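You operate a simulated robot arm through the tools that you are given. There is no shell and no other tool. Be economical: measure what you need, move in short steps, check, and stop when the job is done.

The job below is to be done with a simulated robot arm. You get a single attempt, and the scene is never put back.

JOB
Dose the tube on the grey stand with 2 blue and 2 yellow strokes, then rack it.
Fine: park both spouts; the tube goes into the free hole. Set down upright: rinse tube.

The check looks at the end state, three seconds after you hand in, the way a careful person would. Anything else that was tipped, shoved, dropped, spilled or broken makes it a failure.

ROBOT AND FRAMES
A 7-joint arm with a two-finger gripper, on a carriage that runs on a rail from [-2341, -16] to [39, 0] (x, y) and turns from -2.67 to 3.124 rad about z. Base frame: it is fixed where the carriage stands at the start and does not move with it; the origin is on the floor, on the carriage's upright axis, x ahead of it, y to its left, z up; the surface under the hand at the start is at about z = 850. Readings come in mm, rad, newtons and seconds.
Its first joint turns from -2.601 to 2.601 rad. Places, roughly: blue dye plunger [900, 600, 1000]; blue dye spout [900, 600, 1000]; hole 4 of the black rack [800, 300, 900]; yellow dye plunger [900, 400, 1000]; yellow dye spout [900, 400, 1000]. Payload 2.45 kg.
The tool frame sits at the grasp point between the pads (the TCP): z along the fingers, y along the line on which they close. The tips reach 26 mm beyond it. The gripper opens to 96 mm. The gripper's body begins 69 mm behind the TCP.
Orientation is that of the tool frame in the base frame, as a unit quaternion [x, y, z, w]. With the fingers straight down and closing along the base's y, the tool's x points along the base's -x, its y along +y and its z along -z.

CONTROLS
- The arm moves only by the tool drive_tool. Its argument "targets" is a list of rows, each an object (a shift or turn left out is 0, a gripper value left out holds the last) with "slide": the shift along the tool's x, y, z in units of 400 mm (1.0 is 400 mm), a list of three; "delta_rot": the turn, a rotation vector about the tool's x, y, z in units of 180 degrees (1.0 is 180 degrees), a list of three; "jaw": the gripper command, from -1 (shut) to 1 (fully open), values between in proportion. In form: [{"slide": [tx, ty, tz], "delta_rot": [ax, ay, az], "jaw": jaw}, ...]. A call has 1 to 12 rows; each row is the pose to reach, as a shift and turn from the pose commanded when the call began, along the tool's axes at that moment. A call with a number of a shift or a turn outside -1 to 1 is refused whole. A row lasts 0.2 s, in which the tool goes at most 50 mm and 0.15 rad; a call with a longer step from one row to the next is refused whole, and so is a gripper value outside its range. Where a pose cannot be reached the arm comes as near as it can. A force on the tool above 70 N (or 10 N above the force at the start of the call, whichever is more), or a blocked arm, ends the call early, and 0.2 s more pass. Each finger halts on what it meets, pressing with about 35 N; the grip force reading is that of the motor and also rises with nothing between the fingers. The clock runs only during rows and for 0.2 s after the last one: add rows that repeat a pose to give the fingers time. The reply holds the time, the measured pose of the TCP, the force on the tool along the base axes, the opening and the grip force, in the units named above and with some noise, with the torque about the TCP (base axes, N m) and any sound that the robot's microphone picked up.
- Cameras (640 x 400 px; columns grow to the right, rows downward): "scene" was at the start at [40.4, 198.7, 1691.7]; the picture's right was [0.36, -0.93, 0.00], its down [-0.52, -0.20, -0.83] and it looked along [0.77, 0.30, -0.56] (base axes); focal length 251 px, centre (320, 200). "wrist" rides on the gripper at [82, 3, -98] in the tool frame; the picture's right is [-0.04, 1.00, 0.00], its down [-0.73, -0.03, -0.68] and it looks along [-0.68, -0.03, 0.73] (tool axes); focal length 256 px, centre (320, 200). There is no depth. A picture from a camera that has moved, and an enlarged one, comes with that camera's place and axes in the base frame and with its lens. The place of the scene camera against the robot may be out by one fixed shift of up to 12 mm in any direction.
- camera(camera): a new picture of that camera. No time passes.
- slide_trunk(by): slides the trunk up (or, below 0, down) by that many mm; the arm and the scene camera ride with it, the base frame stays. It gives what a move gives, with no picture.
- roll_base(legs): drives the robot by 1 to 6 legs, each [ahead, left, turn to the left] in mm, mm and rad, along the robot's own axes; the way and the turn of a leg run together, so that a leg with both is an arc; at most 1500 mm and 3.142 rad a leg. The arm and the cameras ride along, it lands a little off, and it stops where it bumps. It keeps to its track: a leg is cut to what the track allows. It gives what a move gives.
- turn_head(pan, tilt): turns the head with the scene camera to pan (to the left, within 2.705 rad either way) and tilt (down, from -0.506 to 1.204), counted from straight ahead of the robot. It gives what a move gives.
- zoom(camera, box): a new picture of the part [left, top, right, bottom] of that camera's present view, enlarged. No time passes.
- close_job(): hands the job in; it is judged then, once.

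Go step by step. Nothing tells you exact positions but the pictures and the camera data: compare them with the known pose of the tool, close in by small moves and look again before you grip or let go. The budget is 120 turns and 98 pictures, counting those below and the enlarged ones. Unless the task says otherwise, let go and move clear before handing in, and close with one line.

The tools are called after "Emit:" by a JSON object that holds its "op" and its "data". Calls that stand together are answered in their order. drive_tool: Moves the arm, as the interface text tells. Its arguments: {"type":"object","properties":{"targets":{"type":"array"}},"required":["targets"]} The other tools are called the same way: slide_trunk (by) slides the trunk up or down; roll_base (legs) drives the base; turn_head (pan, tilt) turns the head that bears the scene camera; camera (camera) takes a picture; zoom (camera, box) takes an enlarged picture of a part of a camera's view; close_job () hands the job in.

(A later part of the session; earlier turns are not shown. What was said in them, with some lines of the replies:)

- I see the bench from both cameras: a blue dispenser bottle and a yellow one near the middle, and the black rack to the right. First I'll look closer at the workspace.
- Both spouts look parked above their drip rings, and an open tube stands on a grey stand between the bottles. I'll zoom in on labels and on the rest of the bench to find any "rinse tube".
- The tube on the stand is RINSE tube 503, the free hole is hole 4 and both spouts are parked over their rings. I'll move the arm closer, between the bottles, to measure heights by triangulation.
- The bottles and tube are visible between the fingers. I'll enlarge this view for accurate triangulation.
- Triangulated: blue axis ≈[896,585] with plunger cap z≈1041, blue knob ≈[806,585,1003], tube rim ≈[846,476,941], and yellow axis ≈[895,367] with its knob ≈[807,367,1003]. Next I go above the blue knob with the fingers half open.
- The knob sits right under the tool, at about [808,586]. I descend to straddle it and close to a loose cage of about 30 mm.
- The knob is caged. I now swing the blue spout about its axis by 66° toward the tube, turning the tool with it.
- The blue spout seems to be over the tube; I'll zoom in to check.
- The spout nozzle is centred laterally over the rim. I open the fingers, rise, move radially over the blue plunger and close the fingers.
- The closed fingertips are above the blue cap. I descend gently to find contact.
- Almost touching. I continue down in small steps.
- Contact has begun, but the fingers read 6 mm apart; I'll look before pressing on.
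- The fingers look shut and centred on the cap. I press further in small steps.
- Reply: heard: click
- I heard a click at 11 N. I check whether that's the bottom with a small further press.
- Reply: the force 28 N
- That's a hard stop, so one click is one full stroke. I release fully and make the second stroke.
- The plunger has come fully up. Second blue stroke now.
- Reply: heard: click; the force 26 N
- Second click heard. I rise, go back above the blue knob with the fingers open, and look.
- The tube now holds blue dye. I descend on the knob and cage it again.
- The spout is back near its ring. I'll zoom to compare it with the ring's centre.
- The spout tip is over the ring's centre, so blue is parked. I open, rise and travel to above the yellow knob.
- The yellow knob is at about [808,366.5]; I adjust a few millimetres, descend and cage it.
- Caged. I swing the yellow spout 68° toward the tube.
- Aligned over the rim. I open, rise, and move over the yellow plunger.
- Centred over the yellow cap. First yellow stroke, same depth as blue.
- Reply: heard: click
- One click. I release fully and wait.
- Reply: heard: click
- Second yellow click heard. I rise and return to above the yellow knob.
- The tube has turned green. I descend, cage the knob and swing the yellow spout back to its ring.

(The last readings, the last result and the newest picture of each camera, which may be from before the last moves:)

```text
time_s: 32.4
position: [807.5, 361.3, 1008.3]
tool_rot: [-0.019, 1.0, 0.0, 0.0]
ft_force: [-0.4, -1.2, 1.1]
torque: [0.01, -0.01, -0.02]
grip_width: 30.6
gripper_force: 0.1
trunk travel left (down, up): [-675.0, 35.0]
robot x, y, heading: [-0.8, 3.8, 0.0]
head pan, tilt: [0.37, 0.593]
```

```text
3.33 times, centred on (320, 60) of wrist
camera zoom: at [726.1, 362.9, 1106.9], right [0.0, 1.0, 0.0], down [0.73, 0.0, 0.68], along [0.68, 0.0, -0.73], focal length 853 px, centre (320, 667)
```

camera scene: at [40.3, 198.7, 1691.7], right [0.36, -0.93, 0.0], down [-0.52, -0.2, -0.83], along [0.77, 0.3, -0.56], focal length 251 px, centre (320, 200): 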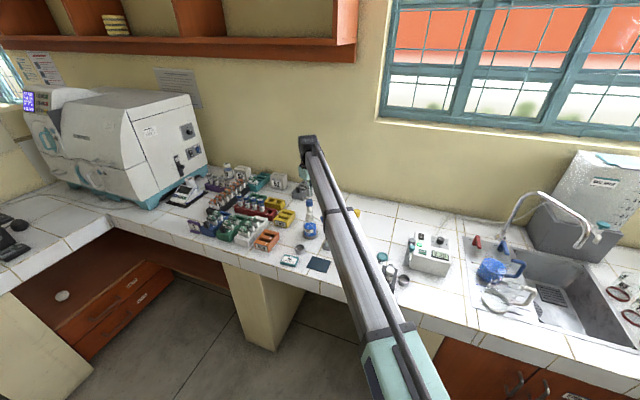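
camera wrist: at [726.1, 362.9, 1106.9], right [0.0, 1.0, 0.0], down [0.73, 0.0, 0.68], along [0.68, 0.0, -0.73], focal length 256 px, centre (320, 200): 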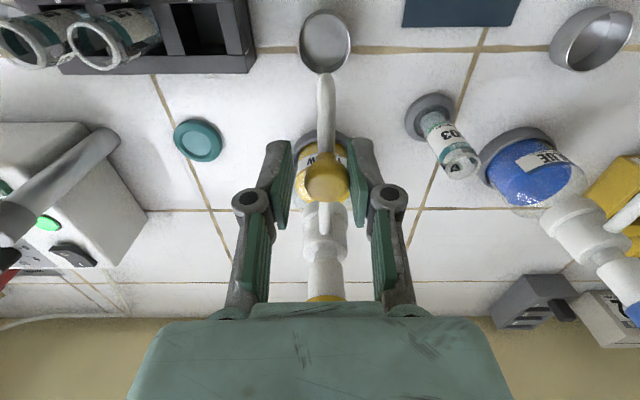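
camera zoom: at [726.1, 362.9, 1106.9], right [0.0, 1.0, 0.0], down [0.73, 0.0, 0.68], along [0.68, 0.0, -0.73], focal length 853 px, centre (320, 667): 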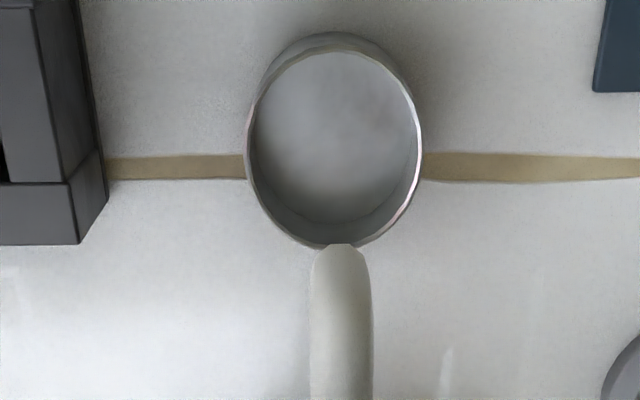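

Yellow is parked over its ring. I open, rise and go above the tube.

Emit:
{"op": "drive_tool", "data": {"targets": [{"slide": [0, 0, 0], "jaw": 0.25}, {"slide": [0, 0, -0.1]}, {"slide": [0, 0, -0.2]}, {"slide": [-0.035, 0.095, -0.2], "delta_rot": [0, 0, 0.0121]}, {"slide": [-0.07, 0.19, -0.2], "delta_rot": [0, 0, 0.0121]}, {"slide": [-0.11, 0.286, -0.2], "delta_rot": [0, 0, 0.0121]}, {"slide": [-0.11, 0.286, -0.1], "delta_rot": [0, 0, 0.0121]}, {"slide": [-0.11, 0.286, -0.1], "delta_rot": [0, 0, 0.0121]}]}}

Emit:
{"op": "camera", "data": {"camera": "wrist"}}

Emit:
{"op": "zoom", "data": {"camera": "wrist", "box": [0, 0, 160, 120]}}

```text
time_s: 34.2
position: [847.6, 479.2, 1048.6]
tool_rot: [0.001, 1.0, 0.0, 0.0]
ft_force: [0.6, -0.9, -0.4]
torque: [0.03, 0.02, -0.02]
grip_width: 60.2
gripper_force: 0.1
trunk travel left (down, up): [-675.0, 35.0]
robot x, y, heading: [6.2, 4.2, 0.002]
head pan, tilt: [0.37, 0.593]
```

```text
61 pictures are left
camera wrist: at [766.8, 483.6, 1145.5], right [0.04, 1.0, 0.0], down [0.73, -0.03, 0.68], along [0.68, -0.03, -0.73], focal length 256 px, centre (320, 200)
```

wrist: 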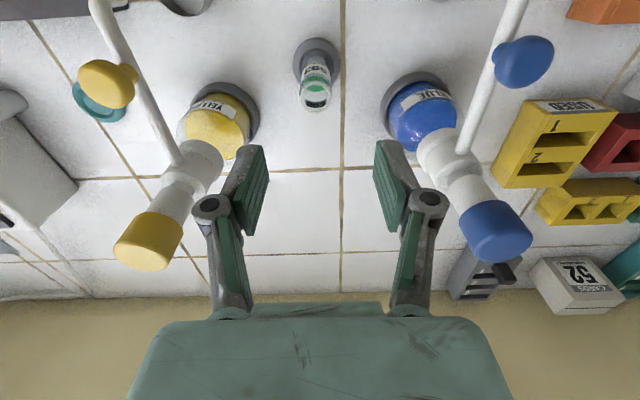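

```text
3.33 times, centred on (80, 60) of wrist
camera zoom: at [766.8, 483.6, 1145.5], right [0.04, 1.0, 0.0], down [0.73, -0.03, 0.68], along [0.68, -0.03, -0.73], focal length 853 px, centre (1120, 667)
```

zoom: 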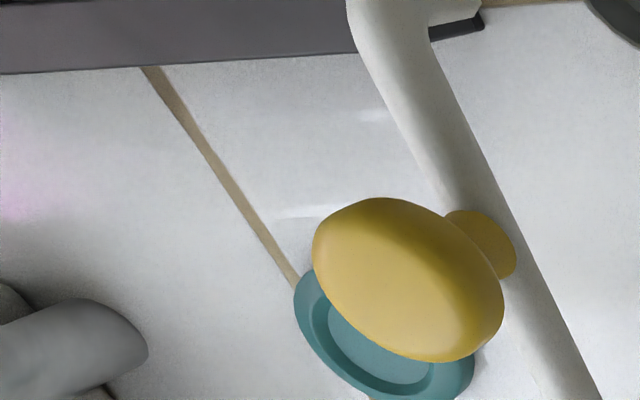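

The rim is at about [847,476.5]; I shift slightly and descend part way for another look.

Emit:
{"op": "drive_tool", "data": {"targets": [{"slide": [0, -0.006, 0.08], "jaw": 0.25}, {"slide": [0, -0.006, 0.16]}, {"slide": [0, -0.006, 0.16]}]}}

Emit:
{"op": "camera", "data": {"camera": "wrist"}}

```text
time_s: 35.0
position: [848.2, 477.9, 986.7]
tool_rot: [0.001, 1.0, 0.0, 0.0]
ft_force: [0.9, -1.0, -0.4]
torque: [-0.01, 0.04, -0.02]
grip_width: 60.1
gripper_force: 0.1
trunk travel left (down, up): [-675.0, 35.0]
robot x, y, heading: [0.1, -0.4, -0.004]
head pan, tilt: [0.37, 0.593]
```

```text
59 pictures are left
camera wrist: at [766.6, 481.8, 1083.7], right [0.04, 1.0, 0.0], down [0.73, -0.03, 0.68], along [0.68, -0.03, -0.73], focal length 256 px, centre (320, 200)
```

wrist: 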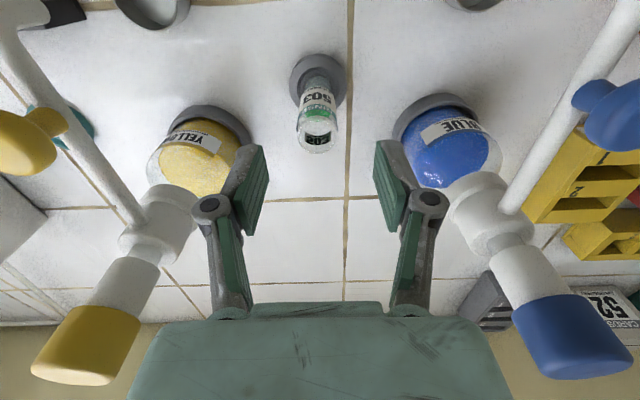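

Aligned. I go down to grip height (TCP ≈ 915) and close gently on the tube.

Emit:
{"op": "drive_tool", "data": {"targets": [{"slide": [0, -0.002, 0.09], "jaw": 0.25}, {"slide": [0, -0.002, 0.175]}, {"slide": [0, -0.002, 0.175]}]}}

Emit:
{"op": "camera", "data": {"camera": "wrist"}}

```text
time_s: 35.8
position: [848.8, 475.1, 914.8]
tool_rot: [0.001, 1.0, 0.0, 0.0]
ft_force: [-0.9, -0.1, 0.8]
torque: [0.01, 0.0, 0.01]
grip_width: 60.2
gripper_force: 0.2
trunk travel left (down, up): [-675.0, 35.0]
robot x, y, heading: [2.9, -3.3, -0.002]
head pan, tilt: [0.37, 0.593]
```

```text
58 pictures are left
camera wrist: at [767.7, 480.0, 1011.9], right [0.04, 1.0, 0.0], down [0.73, -0.03, 0.68], along [0.68, -0.03, -0.73], focal length 256 px, centre (320, 200)
```

wrist: 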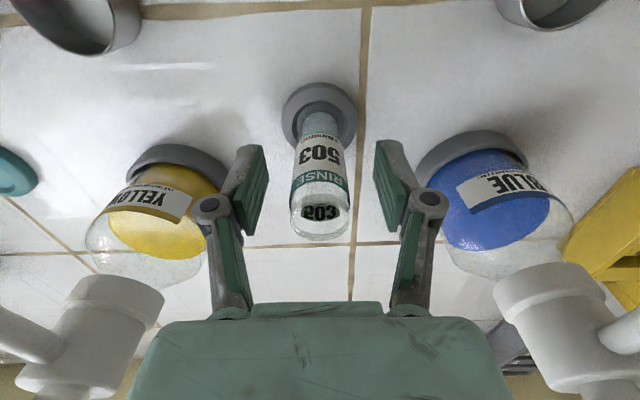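

The tube is centred between the pads. I close.

Emit:
{"op": "drive_tool", "data": {"targets": [{"slide": [0, 0.002, 0], "jaw": -0.2}, {"slide": [0, 0.002, 0], "jaw": -0.6}, {"slide": [0, 0.002, 0], "jaw": -0.6}]}}

Emit:
{"op": "camera", "data": {"camera": "wrist"}}

```text
time_s: 36.6
position: [848.5, 475.1, 916.2]
tool_rot: [0.001, 1.0, 0.0, 0.0]
ft_force: [0.4, 0.2, 0.2]
torque: [0.02, 0.0, -0.02]
grip_width: 24.5
gripper_force: 34.9
trunk travel left (down, up): [-675.0, 35.0]
robot x, y, heading: [1.9, -0.2, 0.004]
head pan, tilt: [0.37, 0.593]
```

```text
57 pictures are left
camera wrist: at [767.5, 480.7, 1012.7], right [0.04, 1.0, 0.0], down [0.73, -0.03, 0.68], along [0.68, -0.03, -0.73], focal length 256 px, centre (320, 200)
```

wrist: 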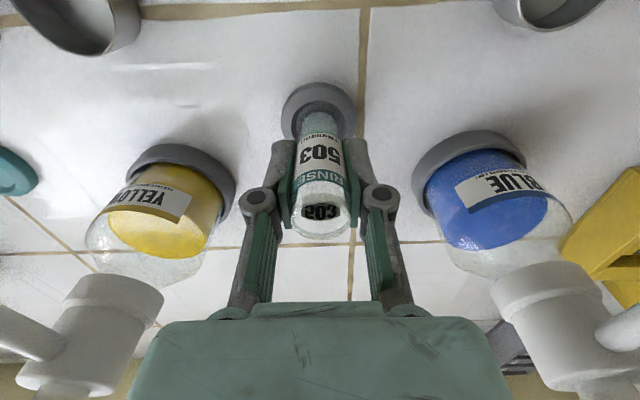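

The tube is held (24.5 mm). I lift it straight up 200 mm, clear of everything.

Emit:
{"op": "drive_tool", "data": {"targets": [{"slide": [0, 0, -0.04], "jaw": -0.6}, {"slide": [0, 0, -0.11]}, {"slide": [0, 0, -0.19]}, {"slide": [0, 0, -0.27]}, {"slide": [0, 0, -0.35]}, {"slide": [0, 0, -0.42]}, {"slide": [0, 0, -0.48]}, {"slide": [0, 0, -0.5]}, {"slide": [0, 0, -0.5]}]}}

Emit:
{"op": "camera", "data": {"camera": "wrist"}}

```text
time_s: 38.6
position: [846.6, 476.1, 1116.4]
tool_rot: [0.002, 1.0, -0.001, 0.0]
ft_force: [-0.4, 0.1, 0.2]
torque: [0.02, -0.02, -0.01]
grip_width: 24.2
gripper_force: 34.5
trunk travel left (down, up): [-675.0, 35.0]
robot x, y, heading: [1.4, -0.6, 0.002]
head pan, tilt: [0.37, 0.593]
```

```text
56 pictures are left
camera wrist: at [766.0, 479.7, 1213.2], right [0.04, 1.0, 0.0], down [0.73, -0.03, 0.68], along [0.68, -0.03, -0.73], focal length 256 px, centre (320, 200)
```

wrist: 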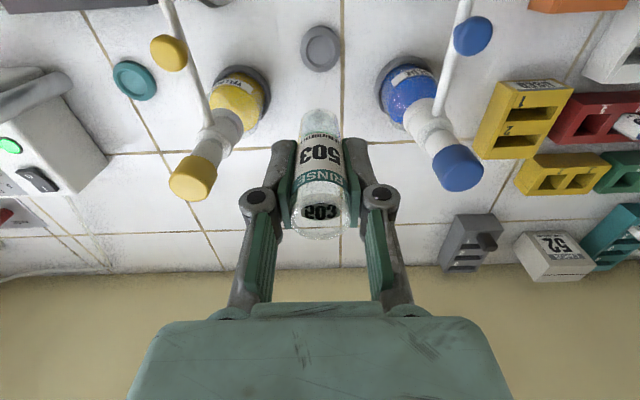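

Tube lifted upright. I travel at this height to above the rack.

Emit:
{"op": "drive_tool", "data": {"targets": [{"slide": [0.035, -0.08, 0], "jaw": -0.6}, {"slide": [0.075, -0.16, 0]}, {"slide": [0.115, -0.245, 0]}, {"slide": [0.15, -0.325, 0]}, {"slide": [0.19, -0.405, 0]}, {"slide": [0.215, -0.465, 0]}, {"slide": [0.225, -0.4875, 0]}, {"slide": [0.225, -0.4875, 0]}]}}

Emit:
{"op": "camera", "data": {"camera": "wrist"}}

Emit:
{"op": "camera", "data": {"camera": "scene"}}

```text
time_s: 40.4
position: [759.3, 280.1, 1115.4]
tool_rot: [0.001, 1.0, 0.0, 0.0]
ft_force: [-0.3, 0.0, -0.9]
torque: [-0.03, 0.01, -0.01]
grip_width: 24.4
gripper_force: 34.8
trunk travel left (down, up): [-675.0, 35.0]
robot x, y, heading: [-1.4, 5.2, 0.0]
head pan, tilt: [0.37, 0.593]
```

```text
55 pictures are left
camera wrist: at [677.6, 285.5, 1212.8], right [0.04, 1.0, 0.0], down [0.73, -0.03, 0.68], along [0.68, -0.03, -0.73], focal length 256 px, centre (320, 200)
```

wrist: 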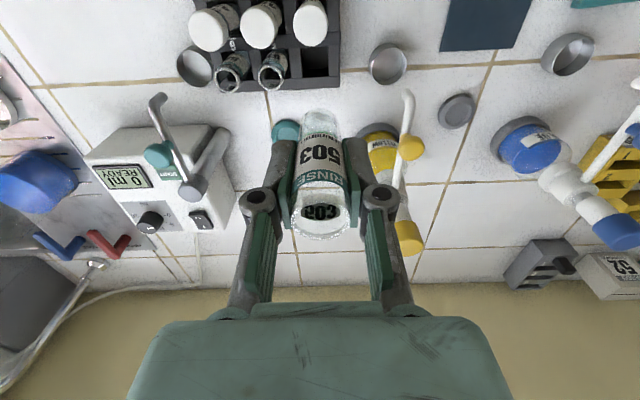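

```text
54 pictures are left
camera scene: at [40.4, 198.7, 1691.7], right [0.36, -0.93, 0.0], down [-0.52, -0.2, -0.83], along [0.77, 0.3, -0.56], focal length 251 px, centre (320, 200)
```

scene: 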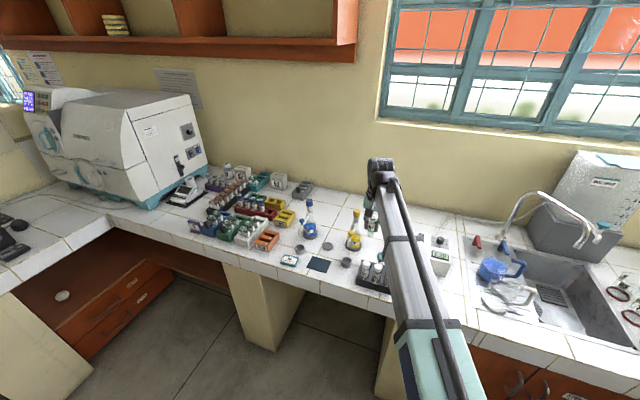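

The rack with empty hole 4 is ahead in the wrist view. I zoom to measure it.

Emit:
{"op": "zoom", "data": {"camera": "wrist", "box": [180, 0, 360, 130]}}

```text
3.08 times, centred on (270, 65) of wrist
camera zoom: at [677.6, 285.5, 1212.8], right [0.04, 1.0, 0.0], down [0.73, -0.03, 0.68], along [0.68, -0.03, -0.73], focal length 788 px, centre (474, 615)
```

zoom: 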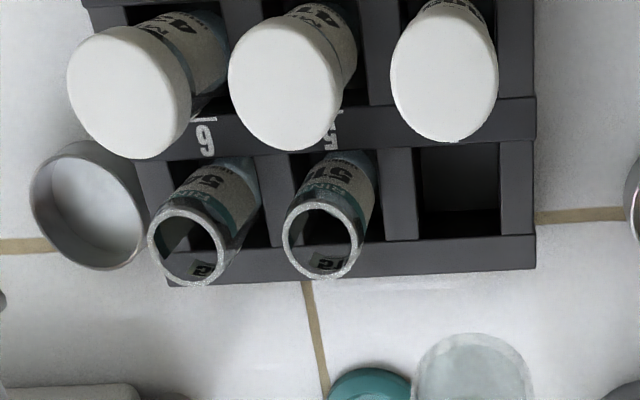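

Hole 4 works out at about [760,275], with the rack top at z≈892. I correct sideways and lower part way, with the tube bottom still above the rack.

Emit:
{"op": "drive_tool", "data": {"targets": [{"slide": [-0.003, -0.0165, 0], "jaw": -0.6}, {"slide": [-0.003, -0.0165, 0.07]}, {"slide": [-0.003, -0.0165, 0.15]}, {"slide": [-0.003, -0.0165, 0.23]}, {"slide": [-0.003, -0.0165, 0.29]}, {"slide": [-0.003, -0.0165, 0.29]}]}}

Emit:
{"op": "camera", "data": {"camera": "wrist"}}

Emit:
{"op": "zoom", "data": {"camera": "wrist", "box": [240, 20, 400, 150]}}

```text
time_s: 41.8
position: [758.0, 274.4, 997.3]
tool_rot: [0.001, 1.0, 0.0, 0.0]
ft_force: [0.2, -0.5, -0.8]
torque: [-0.01, 0.02, -0.01]
grip_width: 24.1
gripper_force: 35.5
trunk travel left (down, up): [-675.0, 35.0]
robot x, y, heading: [-1.5, -0.3, -0.0]
head pan, tilt: [0.37, 0.593]
```

```text
52 pictures are left
camera wrist: at [676.5, 278.5, 1094.9], right [0.04, 1.0, 0.0], down [0.73, -0.03, 0.68], along [0.68, -0.03, -0.73], focal length 256 px, centre (320, 200)
```

wrist: 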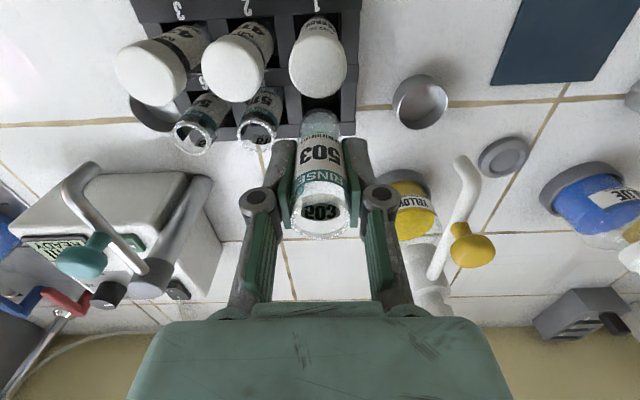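

```text
3.08 times, centred on (320, 85) of wrist
camera zoom: at [676.5, 278.5, 1094.9], right [0.04, 1.0, 0.0], down [0.73, -0.03, 0.68], along [0.68, -0.03, -0.73], focal length 788 px, centre (320, 554)
```

zoom: 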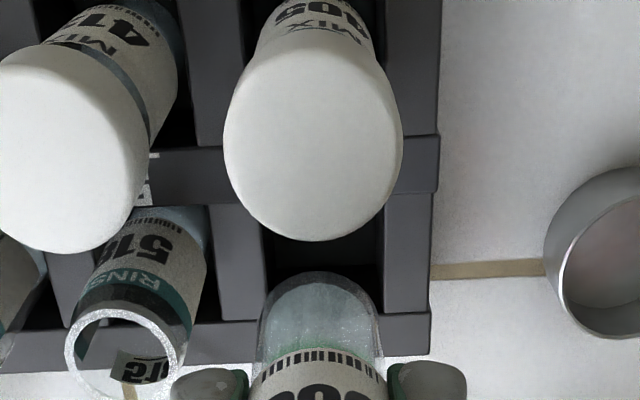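

The tube is lined up with hole 4 to within a millimetre. I lower slowly to let the bottom enter.

Emit:
{"op": "drive_tool", "data": {"targets": [{"slide": [0, 0, 0.04], "jaw": -0.6}, {"slide": [0, 0, 0.08]}, {"slide": [0, 0, 0.115]}, {"slide": [0, 0, 0.14]}, {"slide": [0, 0, 0.14]}]}}

Emit:
{"op": "camera", "data": {"camera": "wrist"}}

Emit:
{"op": "zoom", "data": {"camera": "wrist", "box": [240, 60, 400, 190]}}

```text
time_s: 43.0
position: [759.7, 274.4, 945.7]
tool_rot: [0.0, 1.0, 0.001, 0.002]
ft_force: [5.0, 0.2, 26.2]
torque: [0.05, 0.04, -0.03]
grip_width: 24.4
gripper_force: 34.9
trunk travel left (down, up): [-675.0, 35.0]
robot x, y, heading: [-1.5, 1.8, -0.002]
head pan, tilt: [0.37, 0.593]
```

```text
50 pictures are left
camera wrist: at [676.5, 278.3, 1042.5], right [0.04, 1.0, 0.0], down [0.73, -0.03, 0.68], along [0.68, -0.03, -0.73], focal length 256 px, centre (320, 200)
```

wrist: 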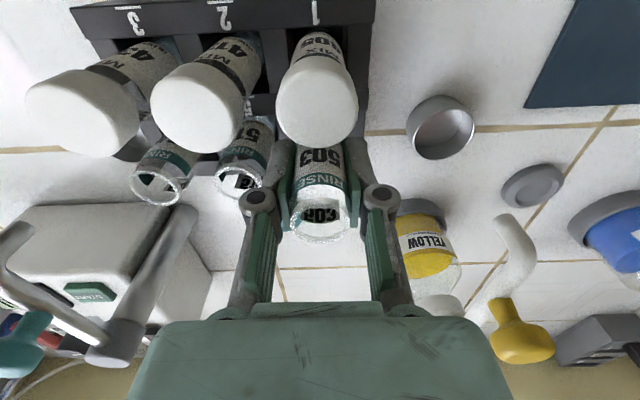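

```text
3.08 times, centred on (320, 125) of wrist
camera zoom: at [676.5, 278.3, 1042.5], right [0.04, 1.0, 0.0], down [0.73, -0.03, 0.68], along [0.68, -0.03, -0.73], focal length 788 px, centre (320, 431)
```

zoom: 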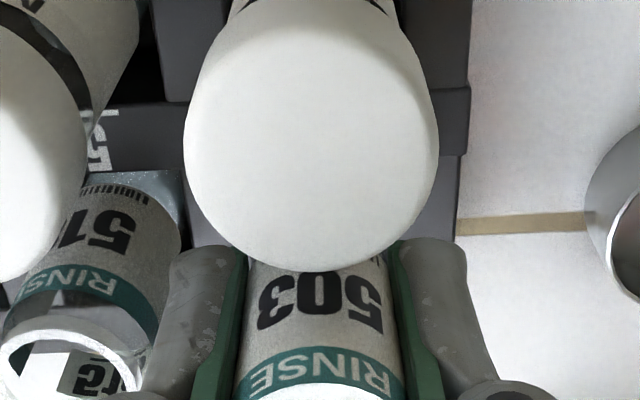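

The tube met 26 N at z≈946, and the +x side force suggests it's resting on the divider on the robot side. I back up and check the hole's position again.

Emit:
{"op": "drive_tool", "data": {"targets": [{"slide": [0, 0, -0.04], "jaw": -0.6}, {"slide": [0, 0, -0.08]}, {"slide": [0, 0, -0.08]}]}}

Emit:
{"op": "zoom", "data": {"camera": "wrist", "box": [240, 30, 400, 160]}}

```text
time_s: 43.8
position: [759.2, 275.0, 975.7]
tool_rot: [0.0, 1.0, -0.001, 0.0]
ft_force: [-0.2, 0.2, 0.2]
torque: [0.03, 0.02, -0.02]
grip_width: 24.1
gripper_force: 34.4
trunk travel left (down, up): [-675.0, 35.0]
robot x, y, heading: [0.6, 0.4, 0.001]
head pan, tilt: [0.37, 0.593]
```

```text
3.08 times, centred on (320, 95) of wrist
camera zoom: at [677.8, 278.3, 1072.6], right [0.04, 1.0, 0.0], down [0.73, -0.03, 0.68], along [0.68, -0.03, -0.73], focal length 788 px, centre (320, 523)
```

zoom: 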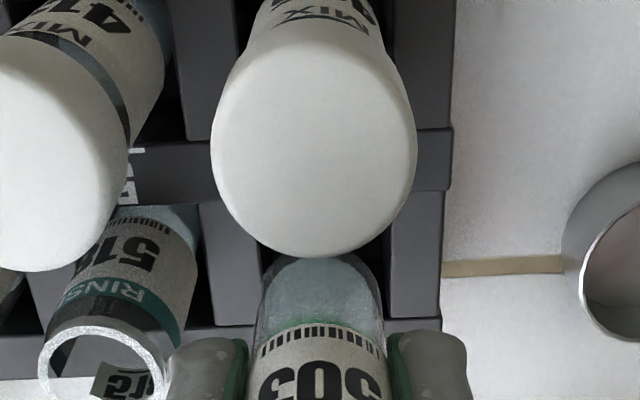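

Re-measured with rack top ≈885, the hole centre is about 2.5–3 mm further in +x. I shift and lower again in small steps.

Emit:
{"op": "drive_tool", "data": {"targets": [{"slide": [-0.0075, 0.001, 0], "jaw": -0.6}, {"slide": [-0.0075, 0.001, 0.03]}, {"slide": [-0.0075, 0.001, 0.055]}, {"slide": [-0.0075, 0.001, 0.07]}, {"slide": [-0.0075, 0.001, 0.08]}, {"slide": [-0.0075, 0.001, 0.08]}]}}

```text
time_s: 45.2
position: [760.3, 275.0, 944.5]
tool_rot: [0.001, 1.0, 0.001, 0.003]
ft_force: [2.7, 0.0, 26.1]
torque: [-0.02, 0.2, 0.03]
grip_width: 24.4
gripper_force: 35.0
trunk travel left (down, up): [-675.0, 35.0]
robot x, y, heading: [2.0, -0.0, 0.004]
head pan, tilt: [0.37, 0.593]
```

Force and torque place the contact on the tube's −x edge, so it needs more +x. I lift, shift 3 mm and lower again.

Emit:
{"op": "drive_tool", "data": {"targets": [{"slide": [0, 0, -0.025], "jaw": -0.6}, {"slide": [-0.0075, 0, -0.025]}, {"slide": [-0.0075, 0, -0.01]}, {"slide": [-0.0075, 0, 0.0]}, {"slide": [-0.0075, 0, 0.01]}, {"slide": [-0.0075, 0, 0.01]}]}}

```text
time_s: 46.6
position: [763.7, 274.6, 937.6]
tool_rot: [0.001, 1.0, 0.0, 0.0]
ft_force: [0.0, -0.3, -0.9]
torque: [-0.02, 0.02, 0.01]
grip_width: 24.1
gripper_force: 35.6
trunk travel left (down, up): [-675.0, 35.0]
robot x, y, heading: [1.5, 1.4, -0.007]
head pan, tilt: [0.37, 0.593]
```

It's in the hole with no force. I lower further in small steps.

Emit:
{"op": "drive_tool", "data": {"targets": [{"slide": [0, 0, 0.012], "jaw": -0.6}, {"slide": [0, 0, 0.024]}, {"slide": [0, 0, 0.034]}, {"slide": [0, 0, 0.034]}]}}

Emit:
{"op": "camera", "data": {"camera": "wrist"}}

```text
time_s: 47.6
position: [765.5, 274.7, 925.8]
tool_rot: [0.001, 1.0, 0.0, 0.001]
ft_force: [-0.3, 0.3, -0.3]
torque: [0.0, 0.02, 0.0]
grip_width: 24.2
gripper_force: 35.2
trunk travel left (down, up): [-675.0, 35.0]
robot x, y, heading: [1.1, 1.6, -0.002]
head pan, tilt: [0.37, 0.593]
```

```text
47 pictures are left
camera wrist: at [683.4, 279.2, 1022.7], right [0.04, 1.0, 0.0], down [0.73, -0.03, 0.68], along [0.68, -0.03, -0.73], focal length 256 px, centre (320, 200)
```

wrist: 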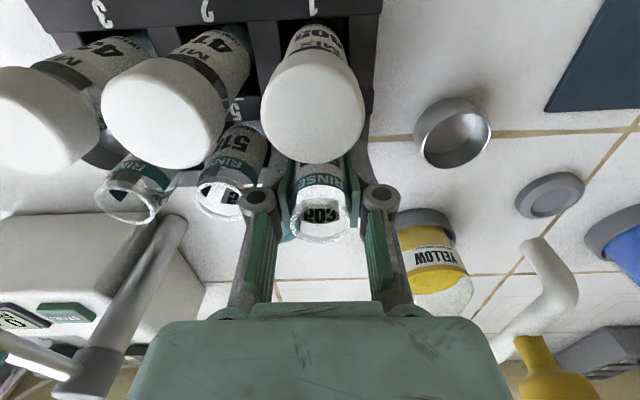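

Still free. I continue down until light contact.

Emit:
{"op": "drive_tool", "data": {"targets": [{"slide": [0, 0, 0.008], "jaw": -0.6}, {"slide": [0, 0, 0.015]}, {"slide": [0, 0, 0.02]}, {"slide": [0, 0, 0.02]}]}}

```text
time_s: 48.6
position: [765.1, 274.9, 917.9]
tool_rot: [0.001, 1.0, 0.0, 0.0]
ft_force: [-0.5, -1.2, -3.6]
torque: [-0.02, -0.03, 0.0]
grip_width: 24.1
gripper_force: 35.0
trunk travel left (down, up): [-675.0, 35.0]
robot x, y, heading: [0.5, 2.2, -0.002]
head pan, tilt: [0.37, 0.593]
```

Emit:
{"op": "drive_tool", "data": {"targets": [{"slide": [0, 0, 0.006], "jaw": -0.6}, {"slide": [0, 0, 0.012]}, {"slide": [0, 0, 0.012]}]}}

Emit:
{"op": "zoom", "data": {"camera": "wrist", "box": [160, 90, 420, 270]}}

```text
time_s: 49.4
position: [764.1, 274.8, 915.6]
tool_rot: [0.001, 1.0, 0.0, 0.002]
ft_force: [3.9, 1.2, 26.3]
torque: [0.49, -0.48, -0.19]
grip_width: 24.4
gripper_force: 35.0
trunk travel left (down, up): [-675.0, 35.0]
robot x, y, heading: [0.7, -0.3, -0.0]
head pan, tilt: [0.37, 0.593]
```

```text
2.22 times, centred on (290, 180) of wrist
camera zoom: at [682.9, 279.0, 1013.1], right [0.04, 1.0, 0.0], down [0.73, -0.03, 0.68], along [0.68, -0.03, -0.73], focal length 569 px, centre (387, 244)
```

zoom: 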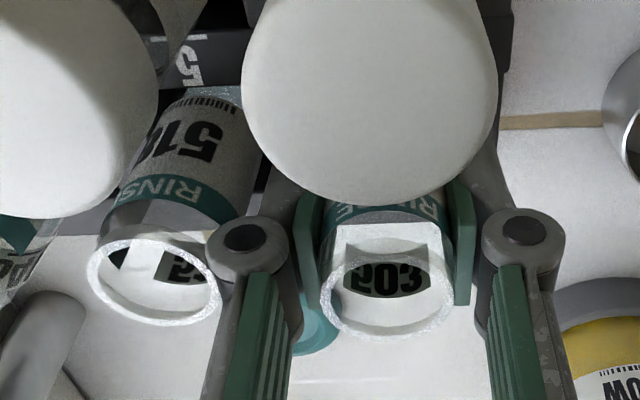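

A fingertip is touching the rack rim, so the tube is practically at the bottom. I ease up slightly, then open little by little while drifting +y so the near finger doesn't touch the neighbouring tube.

Emit:
{"op": "drive_tool", "data": {"targets": [{"slide": [0, 0, -0.006], "jaw": -0.6}, {"slide": [0, 0.001, -0.009], "jaw": -0.47}, {"slide": [0, 0.004, -0.009], "jaw": -0.42}, {"slide": [0, 0.007, -0.009], "jaw": -0.36}, {"slide": [0, 0.009, -0.009], "jaw": -0.32}, {"slide": [0, 0.009, -0.009], "jaw": -0.32}]}}

Emit:
{"op": "zoom", "data": {"camera": "wrist", "box": [160, 90, 420, 270]}}

```text
time_s: 50.8
position: [764.5, 278.0, 915.8]
tool_rot: [0.001, 1.0, 0.0, 0.0]
ft_force: [-2.5, 0.1, -1.5]
torque: [-0.05, 0.08, 0.04]
grip_width: 32.4
gripper_force: 0.1
trunk travel left (down, up): [-675.0, 35.0]
robot x, y, heading: [-3.0, -0.4, -0.003]
head pan, tilt: [0.37, 0.593]
```

```text
2.22 times, centred on (290, 180) of wrist
camera zoom: at [683.2, 282.8, 1013.6], right [0.04, 1.0, 0.0], down [0.73, -0.03, 0.68], along [0.68, -0.03, -0.73], focal length 569 px, centre (387, 244)
```

zoom: 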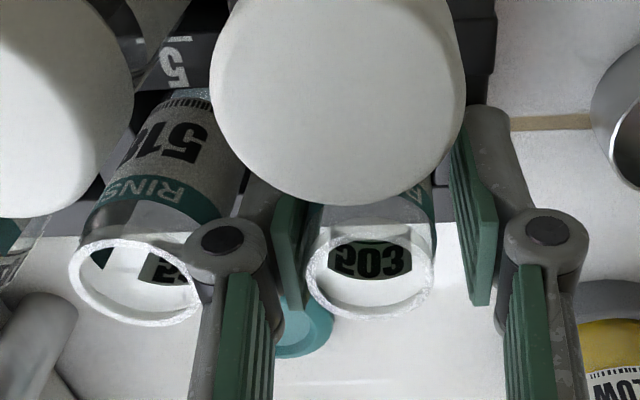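

The tube stands free in the hole. I rise straight up.

Emit:
{"op": "drive_tool", "data": {"targets": [{"slide": [0, 0, -0.02], "jaw": -0.32}, {"slide": [0, 0, -0.05]}, {"slide": [0, 0, -0.1]}, {"slide": [0, 0, -0.18]}, {"slide": [0, 0, -0.28]}, {"slide": [0, 0, -0.38]}, {"slide": [0, 0, -0.45]}, {"slide": [0, 0, -0.45]}]}}

Emit:
{"op": "camera", "data": {"camera": "wrist"}}

Emit:
{"op": "zoom", "data": {"camera": "wrist", "box": [160, 0, 360, 130]}}

```text
time_s: 52.6
position: [763.5, 278.3, 1097.9]
tool_rot: [0.001, 1.0, 0.0, 0.0]
ft_force: [0.1, 0.0, 0.3]
torque: [0.0, -0.06, -0.02]
grip_width: 32.6
gripper_force: 0.1
trunk travel left (down, up): [-675.0, 35.0]
robot x, y, heading: [-3.1, 2.1, -0.003]
head pan, tilt: [0.37, 0.593]
```

```text
44 pictures are left
camera wrist: at [682.9, 282.5, 1195.5], right [0.04, 1.0, 0.0], down [0.73, -0.03, 0.68], along [0.68, -0.03, -0.73], focal length 256 px, centre (320, 200)
```

wrist: 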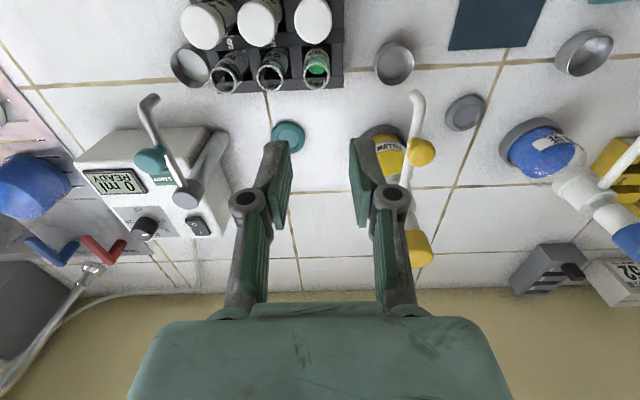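

```text
3.08 times, centred on (260, 65) of wrist
camera zoom: at [682.9, 282.5, 1195.5], right [0.04, 1.0, 0.0], down [0.73, -0.03, 0.68], along [0.68, -0.03, -0.73], focal length 788 px, centre (505, 615)
```

zoom: 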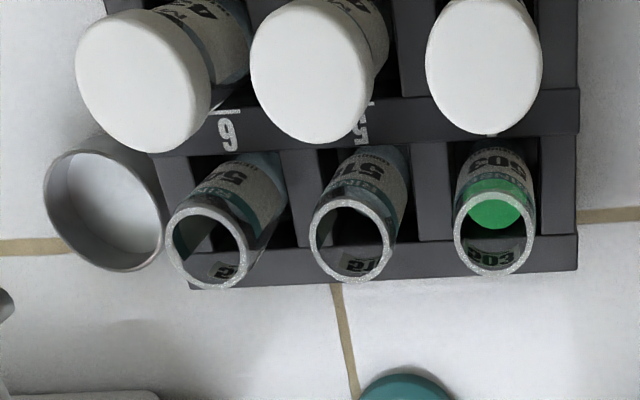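

The tube with green dye stands upright in hole 4 next to the other rinse tubes. Both spouts are parked over their rings and the arm is clear, so I hand in.

Emit:
{"op": "close_job", "data": {}}

```text
The job is handed in.
```

The rinse tube got 2 blue and 2 yellow strokes (a click heard for each) and now stands upright in hole 4 of the black rack. Both spouts are parked over their rings, nothing looked tipped or spilled, and the job is handed in.
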